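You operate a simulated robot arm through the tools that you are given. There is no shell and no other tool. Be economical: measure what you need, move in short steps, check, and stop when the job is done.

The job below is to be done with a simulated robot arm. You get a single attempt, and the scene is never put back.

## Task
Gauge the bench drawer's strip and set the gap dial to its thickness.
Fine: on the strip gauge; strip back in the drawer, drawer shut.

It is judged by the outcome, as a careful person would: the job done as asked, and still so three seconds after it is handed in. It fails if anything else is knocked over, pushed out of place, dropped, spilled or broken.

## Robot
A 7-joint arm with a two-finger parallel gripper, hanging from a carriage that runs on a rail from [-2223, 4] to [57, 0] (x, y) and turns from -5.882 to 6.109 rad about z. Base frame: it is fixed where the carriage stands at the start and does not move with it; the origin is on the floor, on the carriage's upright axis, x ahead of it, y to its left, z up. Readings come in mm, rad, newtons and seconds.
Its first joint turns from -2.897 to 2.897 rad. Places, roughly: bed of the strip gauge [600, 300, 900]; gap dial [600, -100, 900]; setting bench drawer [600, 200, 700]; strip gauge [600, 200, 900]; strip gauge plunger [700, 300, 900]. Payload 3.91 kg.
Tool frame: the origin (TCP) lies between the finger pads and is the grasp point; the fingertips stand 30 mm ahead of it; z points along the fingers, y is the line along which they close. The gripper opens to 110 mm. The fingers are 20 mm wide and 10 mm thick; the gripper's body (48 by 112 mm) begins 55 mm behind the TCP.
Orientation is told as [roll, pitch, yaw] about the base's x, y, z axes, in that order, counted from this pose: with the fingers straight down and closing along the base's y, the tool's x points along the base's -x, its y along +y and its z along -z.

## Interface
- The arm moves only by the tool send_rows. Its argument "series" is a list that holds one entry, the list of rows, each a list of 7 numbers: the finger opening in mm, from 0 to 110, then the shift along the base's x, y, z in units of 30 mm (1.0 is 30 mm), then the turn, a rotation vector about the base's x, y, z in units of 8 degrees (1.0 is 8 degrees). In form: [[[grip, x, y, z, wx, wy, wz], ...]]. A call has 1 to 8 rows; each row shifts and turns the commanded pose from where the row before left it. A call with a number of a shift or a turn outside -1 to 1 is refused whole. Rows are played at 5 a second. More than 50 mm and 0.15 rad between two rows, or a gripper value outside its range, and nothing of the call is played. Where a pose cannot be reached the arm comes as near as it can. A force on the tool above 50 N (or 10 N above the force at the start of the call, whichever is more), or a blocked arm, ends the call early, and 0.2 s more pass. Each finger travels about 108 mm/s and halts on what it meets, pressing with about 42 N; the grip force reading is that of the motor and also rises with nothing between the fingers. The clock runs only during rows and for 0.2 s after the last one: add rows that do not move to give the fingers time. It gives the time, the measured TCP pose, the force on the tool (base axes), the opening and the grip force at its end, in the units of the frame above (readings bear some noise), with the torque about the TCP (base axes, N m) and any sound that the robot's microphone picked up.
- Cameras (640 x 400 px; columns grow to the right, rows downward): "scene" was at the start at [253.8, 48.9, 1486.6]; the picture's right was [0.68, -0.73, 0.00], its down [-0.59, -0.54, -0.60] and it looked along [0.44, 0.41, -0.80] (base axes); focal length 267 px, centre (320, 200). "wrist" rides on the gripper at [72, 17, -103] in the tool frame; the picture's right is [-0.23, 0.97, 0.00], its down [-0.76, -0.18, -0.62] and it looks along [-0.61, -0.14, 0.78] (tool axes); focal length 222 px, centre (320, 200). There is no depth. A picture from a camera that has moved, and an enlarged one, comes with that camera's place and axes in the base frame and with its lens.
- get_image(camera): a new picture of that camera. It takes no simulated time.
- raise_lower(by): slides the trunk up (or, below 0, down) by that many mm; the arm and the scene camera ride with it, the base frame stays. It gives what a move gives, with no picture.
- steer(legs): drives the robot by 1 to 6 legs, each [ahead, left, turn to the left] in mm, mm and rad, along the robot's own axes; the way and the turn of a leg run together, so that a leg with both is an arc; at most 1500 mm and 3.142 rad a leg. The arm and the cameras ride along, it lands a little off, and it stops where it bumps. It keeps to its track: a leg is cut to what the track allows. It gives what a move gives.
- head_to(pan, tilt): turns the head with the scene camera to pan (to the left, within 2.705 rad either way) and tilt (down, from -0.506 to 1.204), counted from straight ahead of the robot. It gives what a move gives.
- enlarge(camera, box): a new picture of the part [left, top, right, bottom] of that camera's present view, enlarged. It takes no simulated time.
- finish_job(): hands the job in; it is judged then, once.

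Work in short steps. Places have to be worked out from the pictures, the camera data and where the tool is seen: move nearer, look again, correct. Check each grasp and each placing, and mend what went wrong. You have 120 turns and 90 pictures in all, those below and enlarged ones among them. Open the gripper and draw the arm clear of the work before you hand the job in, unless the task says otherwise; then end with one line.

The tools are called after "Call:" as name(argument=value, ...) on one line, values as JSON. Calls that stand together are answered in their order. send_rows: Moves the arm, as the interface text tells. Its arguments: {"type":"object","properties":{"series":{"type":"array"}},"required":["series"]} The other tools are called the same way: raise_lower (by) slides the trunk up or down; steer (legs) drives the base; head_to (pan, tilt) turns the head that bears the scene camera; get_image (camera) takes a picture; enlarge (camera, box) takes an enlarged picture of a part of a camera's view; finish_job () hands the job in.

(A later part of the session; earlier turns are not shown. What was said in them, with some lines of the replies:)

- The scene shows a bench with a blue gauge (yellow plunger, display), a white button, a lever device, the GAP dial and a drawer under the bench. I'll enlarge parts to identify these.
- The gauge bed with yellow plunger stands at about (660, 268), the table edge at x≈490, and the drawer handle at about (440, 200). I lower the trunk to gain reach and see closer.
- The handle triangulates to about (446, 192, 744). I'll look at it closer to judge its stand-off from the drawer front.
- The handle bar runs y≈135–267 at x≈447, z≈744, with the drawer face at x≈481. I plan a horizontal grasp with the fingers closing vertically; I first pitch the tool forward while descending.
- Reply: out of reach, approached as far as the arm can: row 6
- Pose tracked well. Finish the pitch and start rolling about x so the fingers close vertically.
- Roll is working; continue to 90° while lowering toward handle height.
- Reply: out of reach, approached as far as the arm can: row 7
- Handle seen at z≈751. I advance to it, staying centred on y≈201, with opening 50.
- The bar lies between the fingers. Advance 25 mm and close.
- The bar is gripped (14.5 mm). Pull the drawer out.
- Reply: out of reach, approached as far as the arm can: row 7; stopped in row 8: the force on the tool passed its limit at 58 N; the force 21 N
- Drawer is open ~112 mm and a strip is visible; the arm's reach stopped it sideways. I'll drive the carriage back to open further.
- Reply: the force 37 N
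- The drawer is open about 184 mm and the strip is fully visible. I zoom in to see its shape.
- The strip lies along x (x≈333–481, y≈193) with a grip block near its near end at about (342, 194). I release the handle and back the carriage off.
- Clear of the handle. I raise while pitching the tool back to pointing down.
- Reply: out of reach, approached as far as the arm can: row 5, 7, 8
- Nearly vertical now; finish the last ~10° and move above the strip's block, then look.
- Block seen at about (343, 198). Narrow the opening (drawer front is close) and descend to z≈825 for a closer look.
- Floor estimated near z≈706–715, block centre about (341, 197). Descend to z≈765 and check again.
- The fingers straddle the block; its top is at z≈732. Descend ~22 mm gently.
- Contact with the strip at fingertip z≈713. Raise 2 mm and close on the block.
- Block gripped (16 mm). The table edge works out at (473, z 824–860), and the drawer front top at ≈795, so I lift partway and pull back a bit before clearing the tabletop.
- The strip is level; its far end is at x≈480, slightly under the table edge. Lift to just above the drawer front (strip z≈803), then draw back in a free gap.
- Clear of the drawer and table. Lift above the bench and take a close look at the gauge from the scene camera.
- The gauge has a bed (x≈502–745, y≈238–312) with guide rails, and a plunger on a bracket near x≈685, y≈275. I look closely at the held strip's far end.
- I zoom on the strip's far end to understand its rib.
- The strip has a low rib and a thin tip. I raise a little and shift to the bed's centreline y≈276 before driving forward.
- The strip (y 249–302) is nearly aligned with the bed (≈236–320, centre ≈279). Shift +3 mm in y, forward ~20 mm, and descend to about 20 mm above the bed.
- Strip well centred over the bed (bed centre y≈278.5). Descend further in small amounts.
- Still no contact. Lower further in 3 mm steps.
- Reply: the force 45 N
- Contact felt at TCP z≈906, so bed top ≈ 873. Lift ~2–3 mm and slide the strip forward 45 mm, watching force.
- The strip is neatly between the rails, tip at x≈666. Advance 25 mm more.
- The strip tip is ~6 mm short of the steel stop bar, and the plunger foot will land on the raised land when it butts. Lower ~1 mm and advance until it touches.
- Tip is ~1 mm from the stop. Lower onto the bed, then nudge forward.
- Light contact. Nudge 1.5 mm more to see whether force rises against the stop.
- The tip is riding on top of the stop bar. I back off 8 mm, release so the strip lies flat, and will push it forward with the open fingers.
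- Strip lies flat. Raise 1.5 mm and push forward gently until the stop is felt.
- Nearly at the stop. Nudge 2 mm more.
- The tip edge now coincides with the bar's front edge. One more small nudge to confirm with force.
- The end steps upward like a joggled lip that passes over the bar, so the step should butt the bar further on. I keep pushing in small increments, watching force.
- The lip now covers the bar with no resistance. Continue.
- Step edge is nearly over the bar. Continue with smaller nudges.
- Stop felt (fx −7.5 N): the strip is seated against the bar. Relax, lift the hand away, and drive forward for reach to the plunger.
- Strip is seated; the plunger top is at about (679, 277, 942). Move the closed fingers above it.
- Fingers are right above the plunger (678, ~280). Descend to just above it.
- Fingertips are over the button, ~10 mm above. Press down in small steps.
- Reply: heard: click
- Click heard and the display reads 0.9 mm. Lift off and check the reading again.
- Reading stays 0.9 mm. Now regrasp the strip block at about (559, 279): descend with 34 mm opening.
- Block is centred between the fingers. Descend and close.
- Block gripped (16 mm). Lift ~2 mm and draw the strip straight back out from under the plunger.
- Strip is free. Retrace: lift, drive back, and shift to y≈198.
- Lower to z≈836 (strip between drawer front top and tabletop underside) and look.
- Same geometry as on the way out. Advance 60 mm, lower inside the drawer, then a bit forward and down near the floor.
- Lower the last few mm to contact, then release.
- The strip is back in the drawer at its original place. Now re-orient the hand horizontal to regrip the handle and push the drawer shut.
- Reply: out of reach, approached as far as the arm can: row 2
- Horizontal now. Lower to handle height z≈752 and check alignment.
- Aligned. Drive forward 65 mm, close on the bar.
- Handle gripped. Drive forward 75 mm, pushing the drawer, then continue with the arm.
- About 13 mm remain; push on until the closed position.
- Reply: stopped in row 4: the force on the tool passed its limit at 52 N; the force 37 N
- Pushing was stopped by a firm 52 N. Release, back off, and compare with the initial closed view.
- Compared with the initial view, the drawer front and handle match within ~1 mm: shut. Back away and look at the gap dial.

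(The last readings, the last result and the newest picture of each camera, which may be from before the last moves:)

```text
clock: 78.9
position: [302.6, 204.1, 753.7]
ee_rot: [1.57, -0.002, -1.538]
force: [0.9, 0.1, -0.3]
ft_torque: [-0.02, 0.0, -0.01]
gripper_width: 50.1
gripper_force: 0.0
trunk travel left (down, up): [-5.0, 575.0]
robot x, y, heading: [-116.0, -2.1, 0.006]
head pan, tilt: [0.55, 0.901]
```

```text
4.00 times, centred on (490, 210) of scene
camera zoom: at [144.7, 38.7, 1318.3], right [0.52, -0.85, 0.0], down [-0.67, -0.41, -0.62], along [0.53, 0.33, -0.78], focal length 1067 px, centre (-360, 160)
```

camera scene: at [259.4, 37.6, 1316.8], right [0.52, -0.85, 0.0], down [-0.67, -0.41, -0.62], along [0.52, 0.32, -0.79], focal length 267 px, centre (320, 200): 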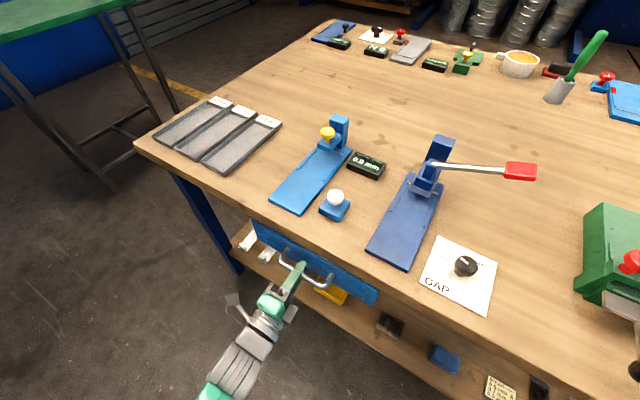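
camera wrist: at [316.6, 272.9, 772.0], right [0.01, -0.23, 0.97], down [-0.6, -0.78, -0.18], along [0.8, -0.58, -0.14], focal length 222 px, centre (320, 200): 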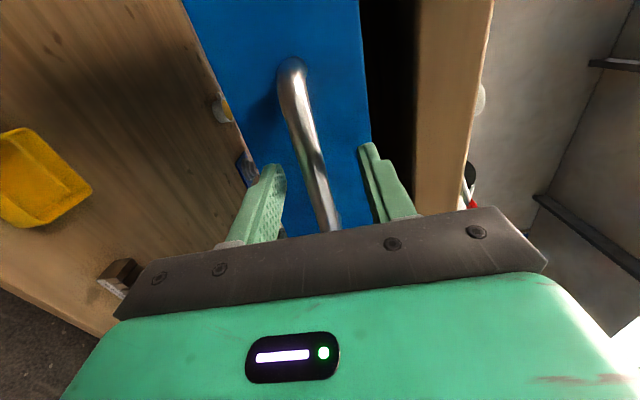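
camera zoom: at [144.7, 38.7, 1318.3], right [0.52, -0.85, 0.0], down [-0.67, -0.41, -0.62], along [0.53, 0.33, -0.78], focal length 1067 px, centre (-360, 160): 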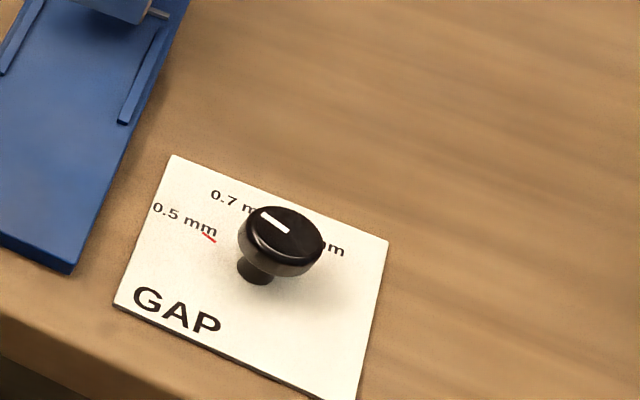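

The dial has 0.5 / 0.7 / 0.9 mm marks around the knob. I re-orient the tool downward while lifting, to view the dial from above.

Call:
send_rows(series=[[[50, -0.8, 0, 0.8, 0, 0, 0], [50, 0, 0, 0.9, 0, 1, 0], [50, 0, 0, 0.9, 0, 1, 0], [50, 0, 0, 0.9, 0, 1, 0], [50, 0, 0, 0.9, 0, 1, 0], [50, 0, 0, 0.9, 0, 1, 0], [50, 0, -0.2, 0.9, 0, 1, 0], [50, 0, -0.3, 0.9, 0, 1, 0]]])

Call:
send_rows(series=[[[50, 0, -0.8, 0.6, 0, 1, 0], [50, 0, -0.9, 0.6, 0, 1, 0], [50, 0, -0.9, 0.5, 0, 1, 0], [50, 0.5, -0.9, 0, 0, 1, 0], [50, 0.8, -0.9, 0, 0, 0.25, 0], [50, 0.9, -0.9, 0, 0, 0, 0], [50, 0.9, -0.9, 0, 0, 0, 0], [50, 0, 0, 0, 0, 0, 0]]])

```text
clock: 80.7
position: [278.8, 189.9, 968.1]
ee_rot: [0.591, 0.027, -1.553]
force: [-1.0, 0.0, -0.1]
ft_torque: [0.02, -0.04, 0.01]
gripper_width: 49.9
gripper_force: 0.1
trunk travel left (down, up): [-5.0, 575.0]
robot x, y, heading: [-119.8, 1.7, -0.005]
head pan, tilt: [0.55, 0.901]
```

```text
clock: 82.5
position: [372.6, 3.4, 1018.8]
ee_rot: [-0.001, 0.032, -1.569]
force: [-0.4, 0.3, 0.0]
ft_torque: [0.0, 0.03, -0.01]
gripper_width: 50.2
gripper_force: 0.0
trunk travel left (down, up): [-5.0, 575.0]
robot x, y, heading: [-119.7, 0.0, 0.002]
head pan, tilt: [0.55, 0.901]
```

Drive forward over the bench (hand at z≈1019, clear of everything) and look at the dial with the wrist camera.

Call:
steer(legs=[[120, 0, 0]])

Call:
send_rows(series=[[[60, 0.8, -0.8, 0, 0, 0, 0], [60, 0.7, -0.8, 0, 0, 0, 0], [60, 0, 0, 0, 0, 0, 0]]])

Call:
get_image(camera="wrist")

```text
clock: 83.7
position: [491.0, 3.4, 1018.7]
ee_rot: [0.0, 0.032, -1.57]
force: [0.0, 0.7, 0.9]
ft_torque: [0.04, -0.01, 0.03]
gripper_width: 50.2
gripper_force: 0.0
trunk travel left (down, up): [-5.0, 575.0]
robot x, y, heading: [0.7, 2.9, 0.008]
head pan, tilt: [0.55, 0.901]
```

```text
clock: 84.5
position: [536.4, -46.0, 1019.6]
ee_rot: [-0.002, 0.031, -1.569]
force: [0.3, -0.2, 0.7]
ft_torque: [0.01, -0.01, 0.02]
gripper_width: 60.0
gripper_force: 0.1
trunk travel left (down, up): [-5.0, 575.0]
robot x, y, heading: [-0.9, -1.7, 0.002]
head pan, tilt: [0.55, 0.901]
```

```text
23 pictures are left
camera wrist: at [552.7, 23.4, 1125.1], right [0.97, -0.23, -0.01], down [-0.18, -0.78, 0.6], along [-0.14, -0.58, -0.8], focal length 222 px, centre (320, 200)
```

wrist: 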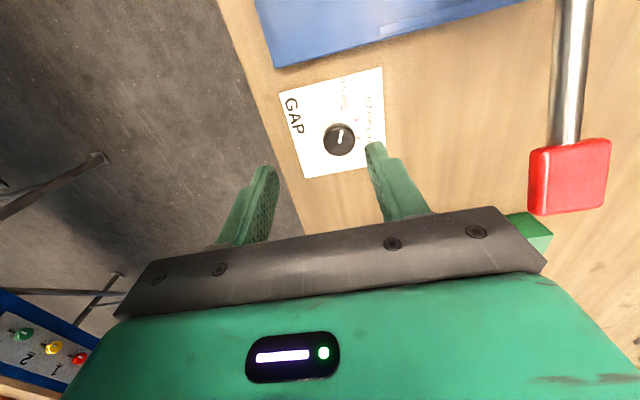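

Enlarge the dial.

Call:
enlarge(camera="wrist", box=[270, 60, 400, 190])

```text
3.08 times, centred on (335, 125) of wrist
camera zoom: at [552.7, 23.4, 1125.1], right [0.97, -0.23, -0.01], down [-0.18, -0.78, 0.6], along [-0.14, -0.58, -0.8], focal length 684 px, centre (274, 431)
```

zoom: 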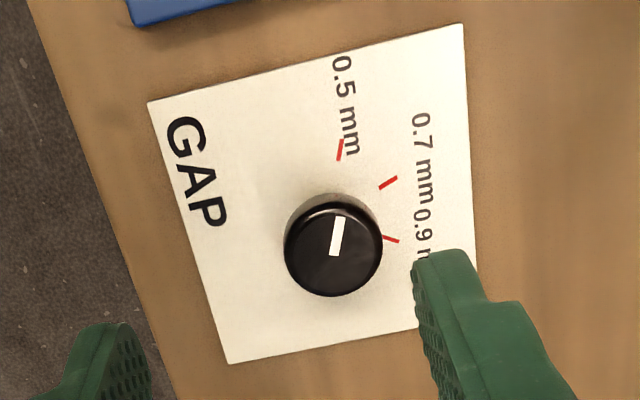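

Ticks: 0.5 at ≈70°, 0.7 at ≈20.5°, 0.9 at ≈−29.5° (from +x) around centre (551, −72); the pointer is at 0.5, so I need a −100° turn. I first move above the knob and pre-rotate +88°.

Call:
send_rows(series=[[[60, 0.47, -0.86, 0, 0, 0, 0], [60, 0, 0, 0, 0, 0, 1], [60, 0, 0, 0, 0, 0, 1], [60, 0, 0, 0, 0, 0, 1], [60, 0, 0, 0, 0, 0, 1], [60, 0, 0, 0, 0, 0, 1], [60, 0, 0, 0, 0, 0, 1], [60, 0, 0, 0, 0, 0, 1]]])

Call:
send_rows(series=[[[60, 0, 0, -0.7, 0, 0, 1], [60, 0, 0, -0.7, 0, 0, 1], [60, 0, 0, -0.7, 0, 0, 1], [60, 0, 0, 0, 0, 0, 1], [60, 0, 0, 0, 0, 0, 0]]])

Call:
get_image(camera="wrist")

```text
clock: 86.3
position: [551.4, -69.6, 1017.6]
ee_rot: [0.0, 0.03, -0.59]
force: [0.3, 0.9, 0.2]
ft_torque: [-0.01, -0.01, 0.01]
gripper_width: 59.9
gripper_force: 0.1
trunk travel left (down, up): [-5.0, 575.0]
robot x, y, heading: [-1.9, 1.9, -0.0]
head pan, tilt: [0.55, 0.901]
```

```text
clock: 87.5
position: [552.6, -71.5, 954.3]
ee_rot: [-0.001, 0.031, -0.031]
force: [0.2, 0.1, 0.1]
ft_torque: [0.01, 0.0, 0.01]
gripper_width: 59.8
gripper_force: 0.1
trunk travel left (down, up): [-5.0, 575.0]
robot x, y, heading: [1.3, -0.6, 0.001]
head pan, tilt: [0.55, 0.901]
```

```text
21 pictures are left
camera wrist: at [480.8, -51.8, 1061.5], right [0.26, 0.97, -0.01], down [0.77, -0.2, 0.6], along [0.58, -0.16, -0.8], focal length 222 px, centre (320, 200)
```

wrist: 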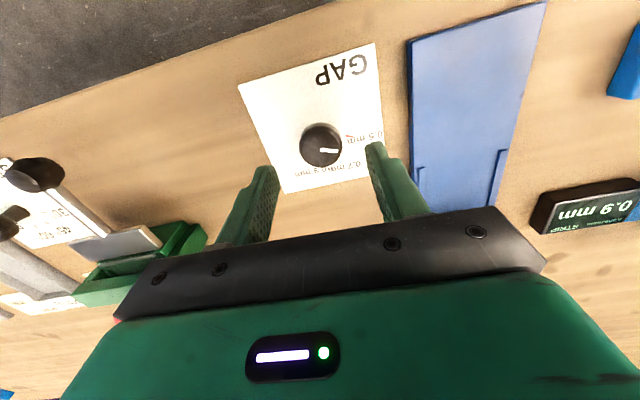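

Centre confirmed at (551, −71), and the gauge still shows 0.9 mm. Level the tilt and descend to TCP z≈901 around the knob.

Call:
send_rows(series=[[[60, -0.03, 0, -0.6, 0, -0.22, 0], [60, 0, 0, -0.6, 0, 0, 0], [60, 0, 0, -0.4, 0, 0, 0], [60, 0, 0, 0, 0, 0, 0]]])

Call:
enlarge(camera="wrist", box=[220, 60, 440, 240])

Call:
enlarge(camera="scene", box=[400, 210, 540, 330])

```text
clock: 88.5
position: [550.6, -70.5, 908.0]
ee_rot: [0.002, 0.001, -0.033]
force: [-0.6, 0.3, -0.1]
ft_torque: [0.0, 0.01, 0.01]
gripper_width: 60.2
gripper_force: 0.1
trunk travel left (down, up): [-5.0, 575.0]
robot x, y, heading: [0.9, -0.3, 0.005]
head pan, tilt: [0.55, 0.901]
```

```text
2.22 times, centred on (330, 150) of wrist
camera zoom: at [477.0, -51.5, 1011.5], right [0.26, 0.97, 0.0], down [0.76, -0.2, 0.62], along [0.6, -0.16, -0.78], focal length 494 px, centre (298, 311)
```

zoom: 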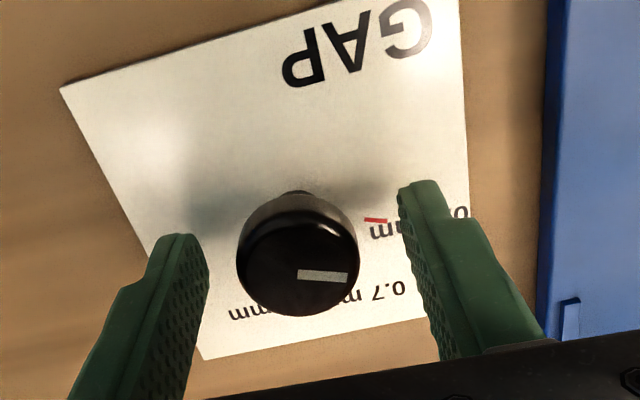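

```text
3.33 times, centred on (470, 270) of scene
camera zoom: at [264.8, 38.3, 1318.5], right [0.52, -0.85, 0.0], down [-0.67, -0.41, -0.62], along [0.53, 0.33, -0.78], focal length 889 px, centre (-180, -33)
```

zoom: 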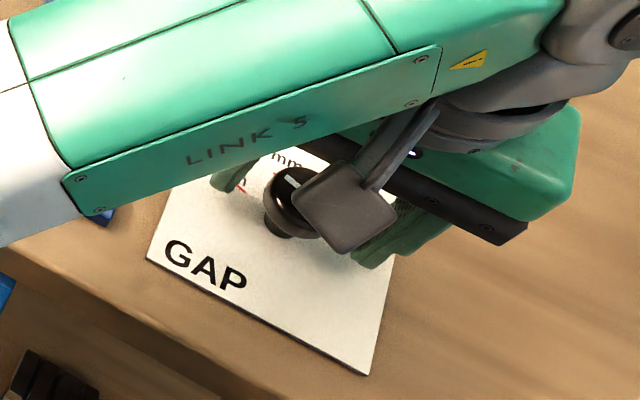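

Knob sits between the fingers. Lower 8 mm and close.

Call:
send_rows(series=[[[60, 0, 0, -0.27, 0, 0, 0], [45, 0, 0, 0, 0, 0, 0], [25, 0, 0, 0, 0, 0, 0], [25, 0, 0, 0, 0, 0, 0]]])

Call:
enlarge(camera="wrist", box=[220, 60, 440, 240])

```text
clock: 89.5
position: [550.6, -70.4, 900.2]
ee_rot: [0.0, 0.002, -0.034]
force: [0.9, -0.2, -2.3]
ft_torque: [-0.05, -0.11, 0.01]
gripper_width: 34.3
gripper_force: 45.3
trunk travel left (down, up): [-5.0, 575.0]
robot x, y, heading: [1.2, -1.0, 0.0]
head pan, tilt: [0.55, 0.901]
```

```text
2.22 times, centred on (330, 150) of wrist
camera zoom: at [477.3, -51.8, 1003.5], right [0.26, 0.97, 0.0], down [0.76, -0.2, 0.62], along [0.6, -0.16, -0.78], focal length 494 px, centre (298, 311)
```

zoom: 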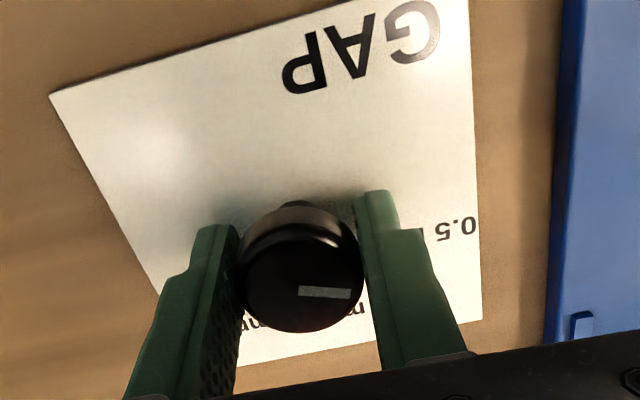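

Knob gripped (34.3 mm). Turn −48° first, listening for detents and watching forces.

Call:
send_rows(series=[[[25, 0, 0, 0, 0, 0, -1], [25, 0, 0, 0, 0, 0, -1], [25, 0, 0, 0, 0, 0, -1], [25, 0, 0, 0, 0, 0, -1], [25, 0, 0, 0, 0, 0, -1], [25, 0, 0, 0, 0, 0, -1], [25, 0, 0, 0, 0, 0, 0]]])

Call:
enlarge(camera="wrist", box=[220, 60, 440, 240])

```text
clock: 91.1
position: [550.5, -70.0, 898.6]
ee_rot: [0.001, 0.001, -0.873]
force: [8.4, 2.8, -12.6]
ft_torque: [-0.14, -0.27, 0.03]
gripper_width: 34.3
gripper_force: 44.9
trunk travel left (down, up): [-5.0, 575.0]
robot x, y, heading: [-0.2, -0.4, -0.001]
head pan, tilt: [0.55, 0.901]
```

```text
2.22 times, centred on (330, 150) of wrist
camera zoom: at [515.8, -3.9, 1003.6], right [0.89, 0.45, 0.0], down [0.35, -0.7, 0.62], along [0.28, -0.55, -0.78], focal length 494 px, centre (298, 311)
```

zoom: 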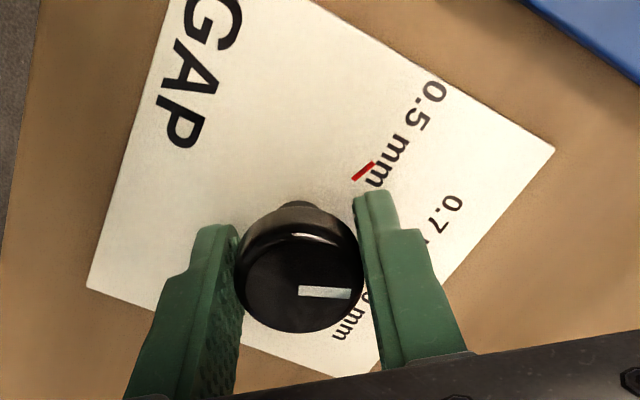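

The knob follows the fingers. Turn a further −52°.

Call:
send_rows(series=[[[25, 0, 0, 0, 0, 0, -1], [25, 0, 0, 0, 0, 0, -1], [25, 0, 0, 0, 0, 0, -1], [25, 0, 0, 0, 0, 0, -1], [25, 0, 0, 0, 0, 0, -1], [25, 0, 0, 0, 0, 0, -1], [25, 0, 0, 0, 0, 0, -0.4], [25, 0, 0, 0, 0, 0, 0]]])

Call:
enlarge(camera="wrist", box=[220, 60, 440, 240])

```text
clock: 92.9
position: [551.5, -68.9, 899.6]
ee_rot: [0.002, 0.002, -1.765]
force: [22.1, 2.3, -30.5]
ft_torque: [-0.07, -0.25, 0.05]
gripper_width: 34.2
gripper_force: 44.9
trunk travel left (down, up): [-5.0, 575.0]
robot x, y, heading: [2.3, 0.3, 0.005]
head pan, tilt: [0.55, 0.901]
```

```text
2.22 times, centred on (330, 150) of wrist
camera zoom: at [580.9, -2.1, 1003.7], right [0.91, -0.41, 0.0], down [-0.32, -0.71, 0.62], along [-0.25, -0.57, -0.78], focal length 494 px, centre (298, 311)
```

zoom: 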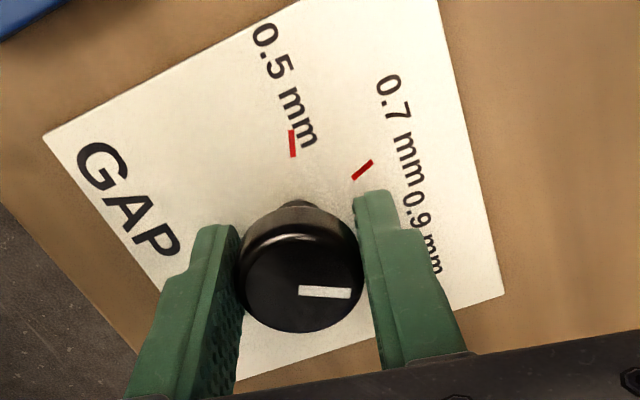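

Turned ~99°. Release gently, lift up 60 mm, and inspect the pointer against the 0.9 tick.

Call:
send_rows(series=[[[45, 0, 0, 0, 0, 0, 0], [60, 0, 0, 0, 0, 0, 0], [60, 0, 0, 0.3, 0, 0, 0], [60, 0, 0, 0.9, 0, 0, 0], [60, 0, 0, 0.9, 0, 0, 0], [60, 0, 0, 0.9, 0, 0, 0], [60, 0, 0, 0, 0, 0, 0]]])

Call:
enlarge(camera="wrist", box=[260, 60, 400, 190])

```text
clock: 94.5
position: [550.8, -70.8, 990.0]
ee_rot: [0.001, 0.004, -1.765]
force: [-0.6, -0.1, -0.1]
ft_torque: [-0.01, 0.02, -0.01]
gripper_width: 60.0
gripper_force: 0.0
trunk travel left (down, up): [-5.0, 575.0]
robot x, y, heading: [0.2, -0.3, 0.003]
head pan, tilt: [0.55, 0.901]
```

```text
3.08 times, centred on (330, 125) of wrist
camera zoom: at [579.7, -3.4, 1094.0], right [0.91, -0.41, 0.0], down [-0.32, -0.71, 0.62], along [-0.26, -0.57, -0.78], focal length 684 px, centre (289, 431)
```

zoom: 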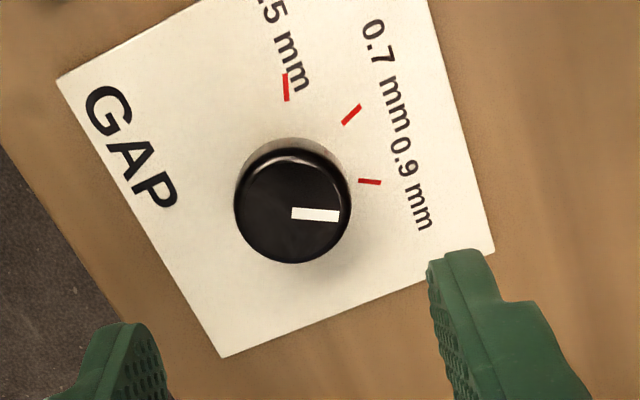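

The pointer is parallel to the 0.9 tick. Raise, drive the arm clear, and take a final overview.

Call:
send_rows(series=[[[60, 0, 0, 0.9, 0, 0, 0], [60, 0, 0, 0.9, 0, 0, 0], [60, 0, 0, 0.9, 0, 0, 0], [60, 0, 0, 0, 0, 0, 0]]])

Call:
steer(legs=[[-300, 0, 0]])

Call:
get_image(camera="scene")

Call:
enlarge(camera="scene", box=[260, 100, 520, 260])

```text
clock: 95.5
position: [551.0, -70.3, 1071.4]
ee_rot: [0.002, -0.001, -1.764]
force: [-0.5, 0.1, 0.1]
ft_torque: [0.01, 0.0, -0.02]
gripper_width: 59.9
gripper_force: 0.1
trunk travel left (down, up): [-5.0, 575.0]
robot x, y, heading: [-0.0, -0.8, 0.002]
head pan, tilt: [0.55, 0.901]
```

```text
clock: 97.6
position: [249.3, -70.2, 1069.2]
ee_rot: [0.0, 0.002, -1.765]
force: [-0.3, 0.8, -0.2]
ft_torque: [0.0, 0.0, -0.01]
gripper_width: 60.0
gripper_force: 0.1
trunk travel left (down, up): [-5.0, 575.0]
robot x, y, heading: [-298.3, 3.0, 0.0]
head pan, tilt: [0.55, 0.901]
```

```text
14 pictures are left
camera scene: at [-35.6, 38.9, 1318.4], right [0.52, -0.85, 0.0], down [-0.67, -0.41, -0.62], along [0.53, 0.33, -0.78], focal length 267 px, centre (320, 200)
```

scene: 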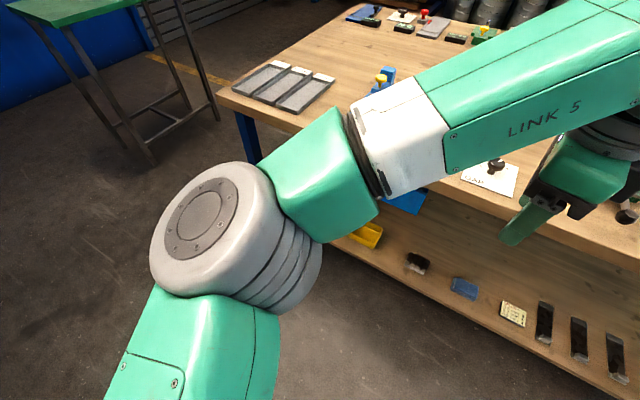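

```text
2.46 times, centred on (390, 180) of scene
camera zoom: at [-35.6, 38.9, 1318.4], right [0.52, -0.85, 0.0], down [-0.67, -0.41, -0.62], along [0.53, 0.33, -0.78], focal length 656 px, centre (148, 249)
```

zoom: 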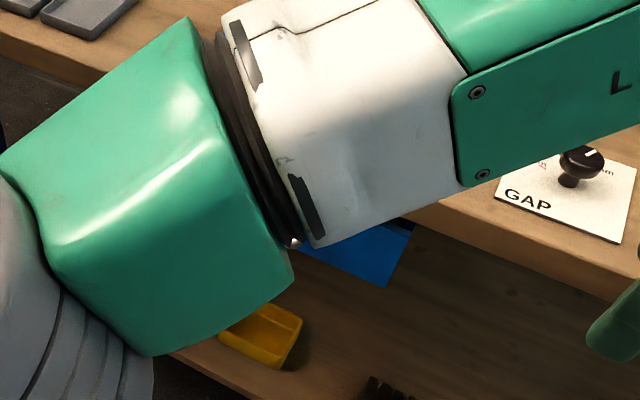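

The arm blocks the view of the drawer. Shift the hand to the left, off the bench, for a clear final check.

Call:
send_rows(series=[[[60, 0, 1, 0, 0, 0, 0], [60, 0, 1, 0, 0, 0, 0], [60, 0, 1, 0, 0, 0, 0], [60, 0, 1, 0, 0, 0, 0], [60, 0, 1, 0, 0, 0, 0], [60, 0, 1, 0, 0, 0, 0], [60, 0, 1, 0, 0, 0, 0], [60, 0, 1, 0, 0, 0, 0]]])

Call:
send_rows(series=[[[60, 0, 1, 0.5, 0, 0, 0], [60, 0, 1, 0.5, 0, 0, 0], [60, 0, 1, 0.5, 0, 0, 0], [60, 0, 1, 0.5, 0, 0, 0], [60, 0, 0, 0, 0, 0, 0]]])

Call:
get_image(camera="scene")

```text
clock: 99.4
position: [250.5, 169.1, 1070.7]
ee_rot: [0.002, 0.002, -1.765]
force: [0.9, 0.2, -0.1]
ft_torque: [-0.02, 0.0, 0.03]
gripper_width: 60.0
gripper_force: 0.1
trunk travel left (down, up): [-5.0, 575.0]
robot x, y, heading: [-299.4, 1.8, -0.001]
head pan, tilt: [0.55, 0.901]
```

```text
clock: 100.6
position: [250.3, 290.1, 1131.5]
ee_rot: [0.003, 0.002, -1.765]
force: [0.5, 0.9, -1.3]
ft_torque: [-0.02, 0.0, 0.04]
gripper_width: 59.8
gripper_force: 0.1
trunk travel left (down, up): [-5.0, 575.0]
robot x, y, heading: [-298.2, 1.9, 0.007]
head pan, tilt: [0.55, 0.901]
```

```text
12 pictures are left
camera scene: at [-35.4, 39.0, 1318.5], right [0.52, -0.85, 0.0], down [-0.67, -0.41, -0.62], along [0.53, 0.33, -0.78], focal length 267 px, centre (320, 200)
```

scene: 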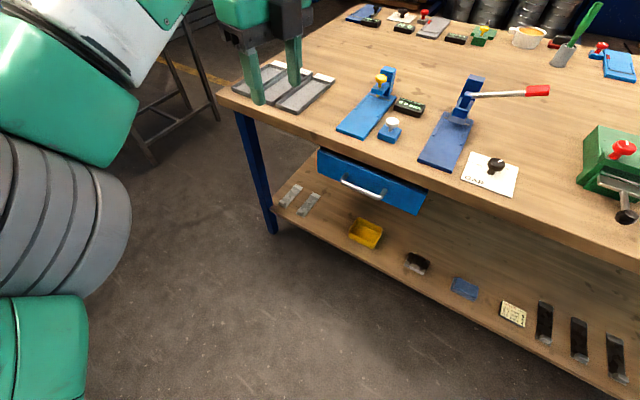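

Call:
enlarge(camera="scene", box=[300, 50, 540, 220])

```text
2.35 times, centred on (420, 135) of scene
camera zoom: at [-35.4, 39.0, 1318.5], right [0.52, -0.85, 0.0], down [-0.67, -0.41, -0.62], along [0.53, 0.33, -0.78], focal length 628 px, centre (85, 353)
```

zoom: 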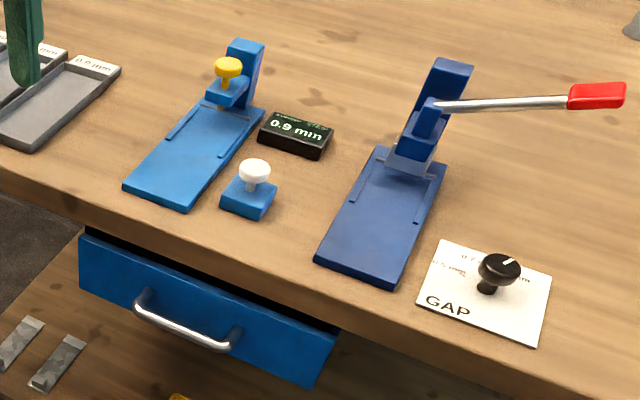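

All is in order: the gauge shows 0.9 mm, the dial points at 0.9, the drawer is shut with the strip inside, and the arm is clear. Handing in.

Call:
finish_job()

```text
The job is handed in.
```

The strip measured 0.9 mm on the strip gauge, the gap dial is set to 0.9, and the strip is back in the shut drawer.
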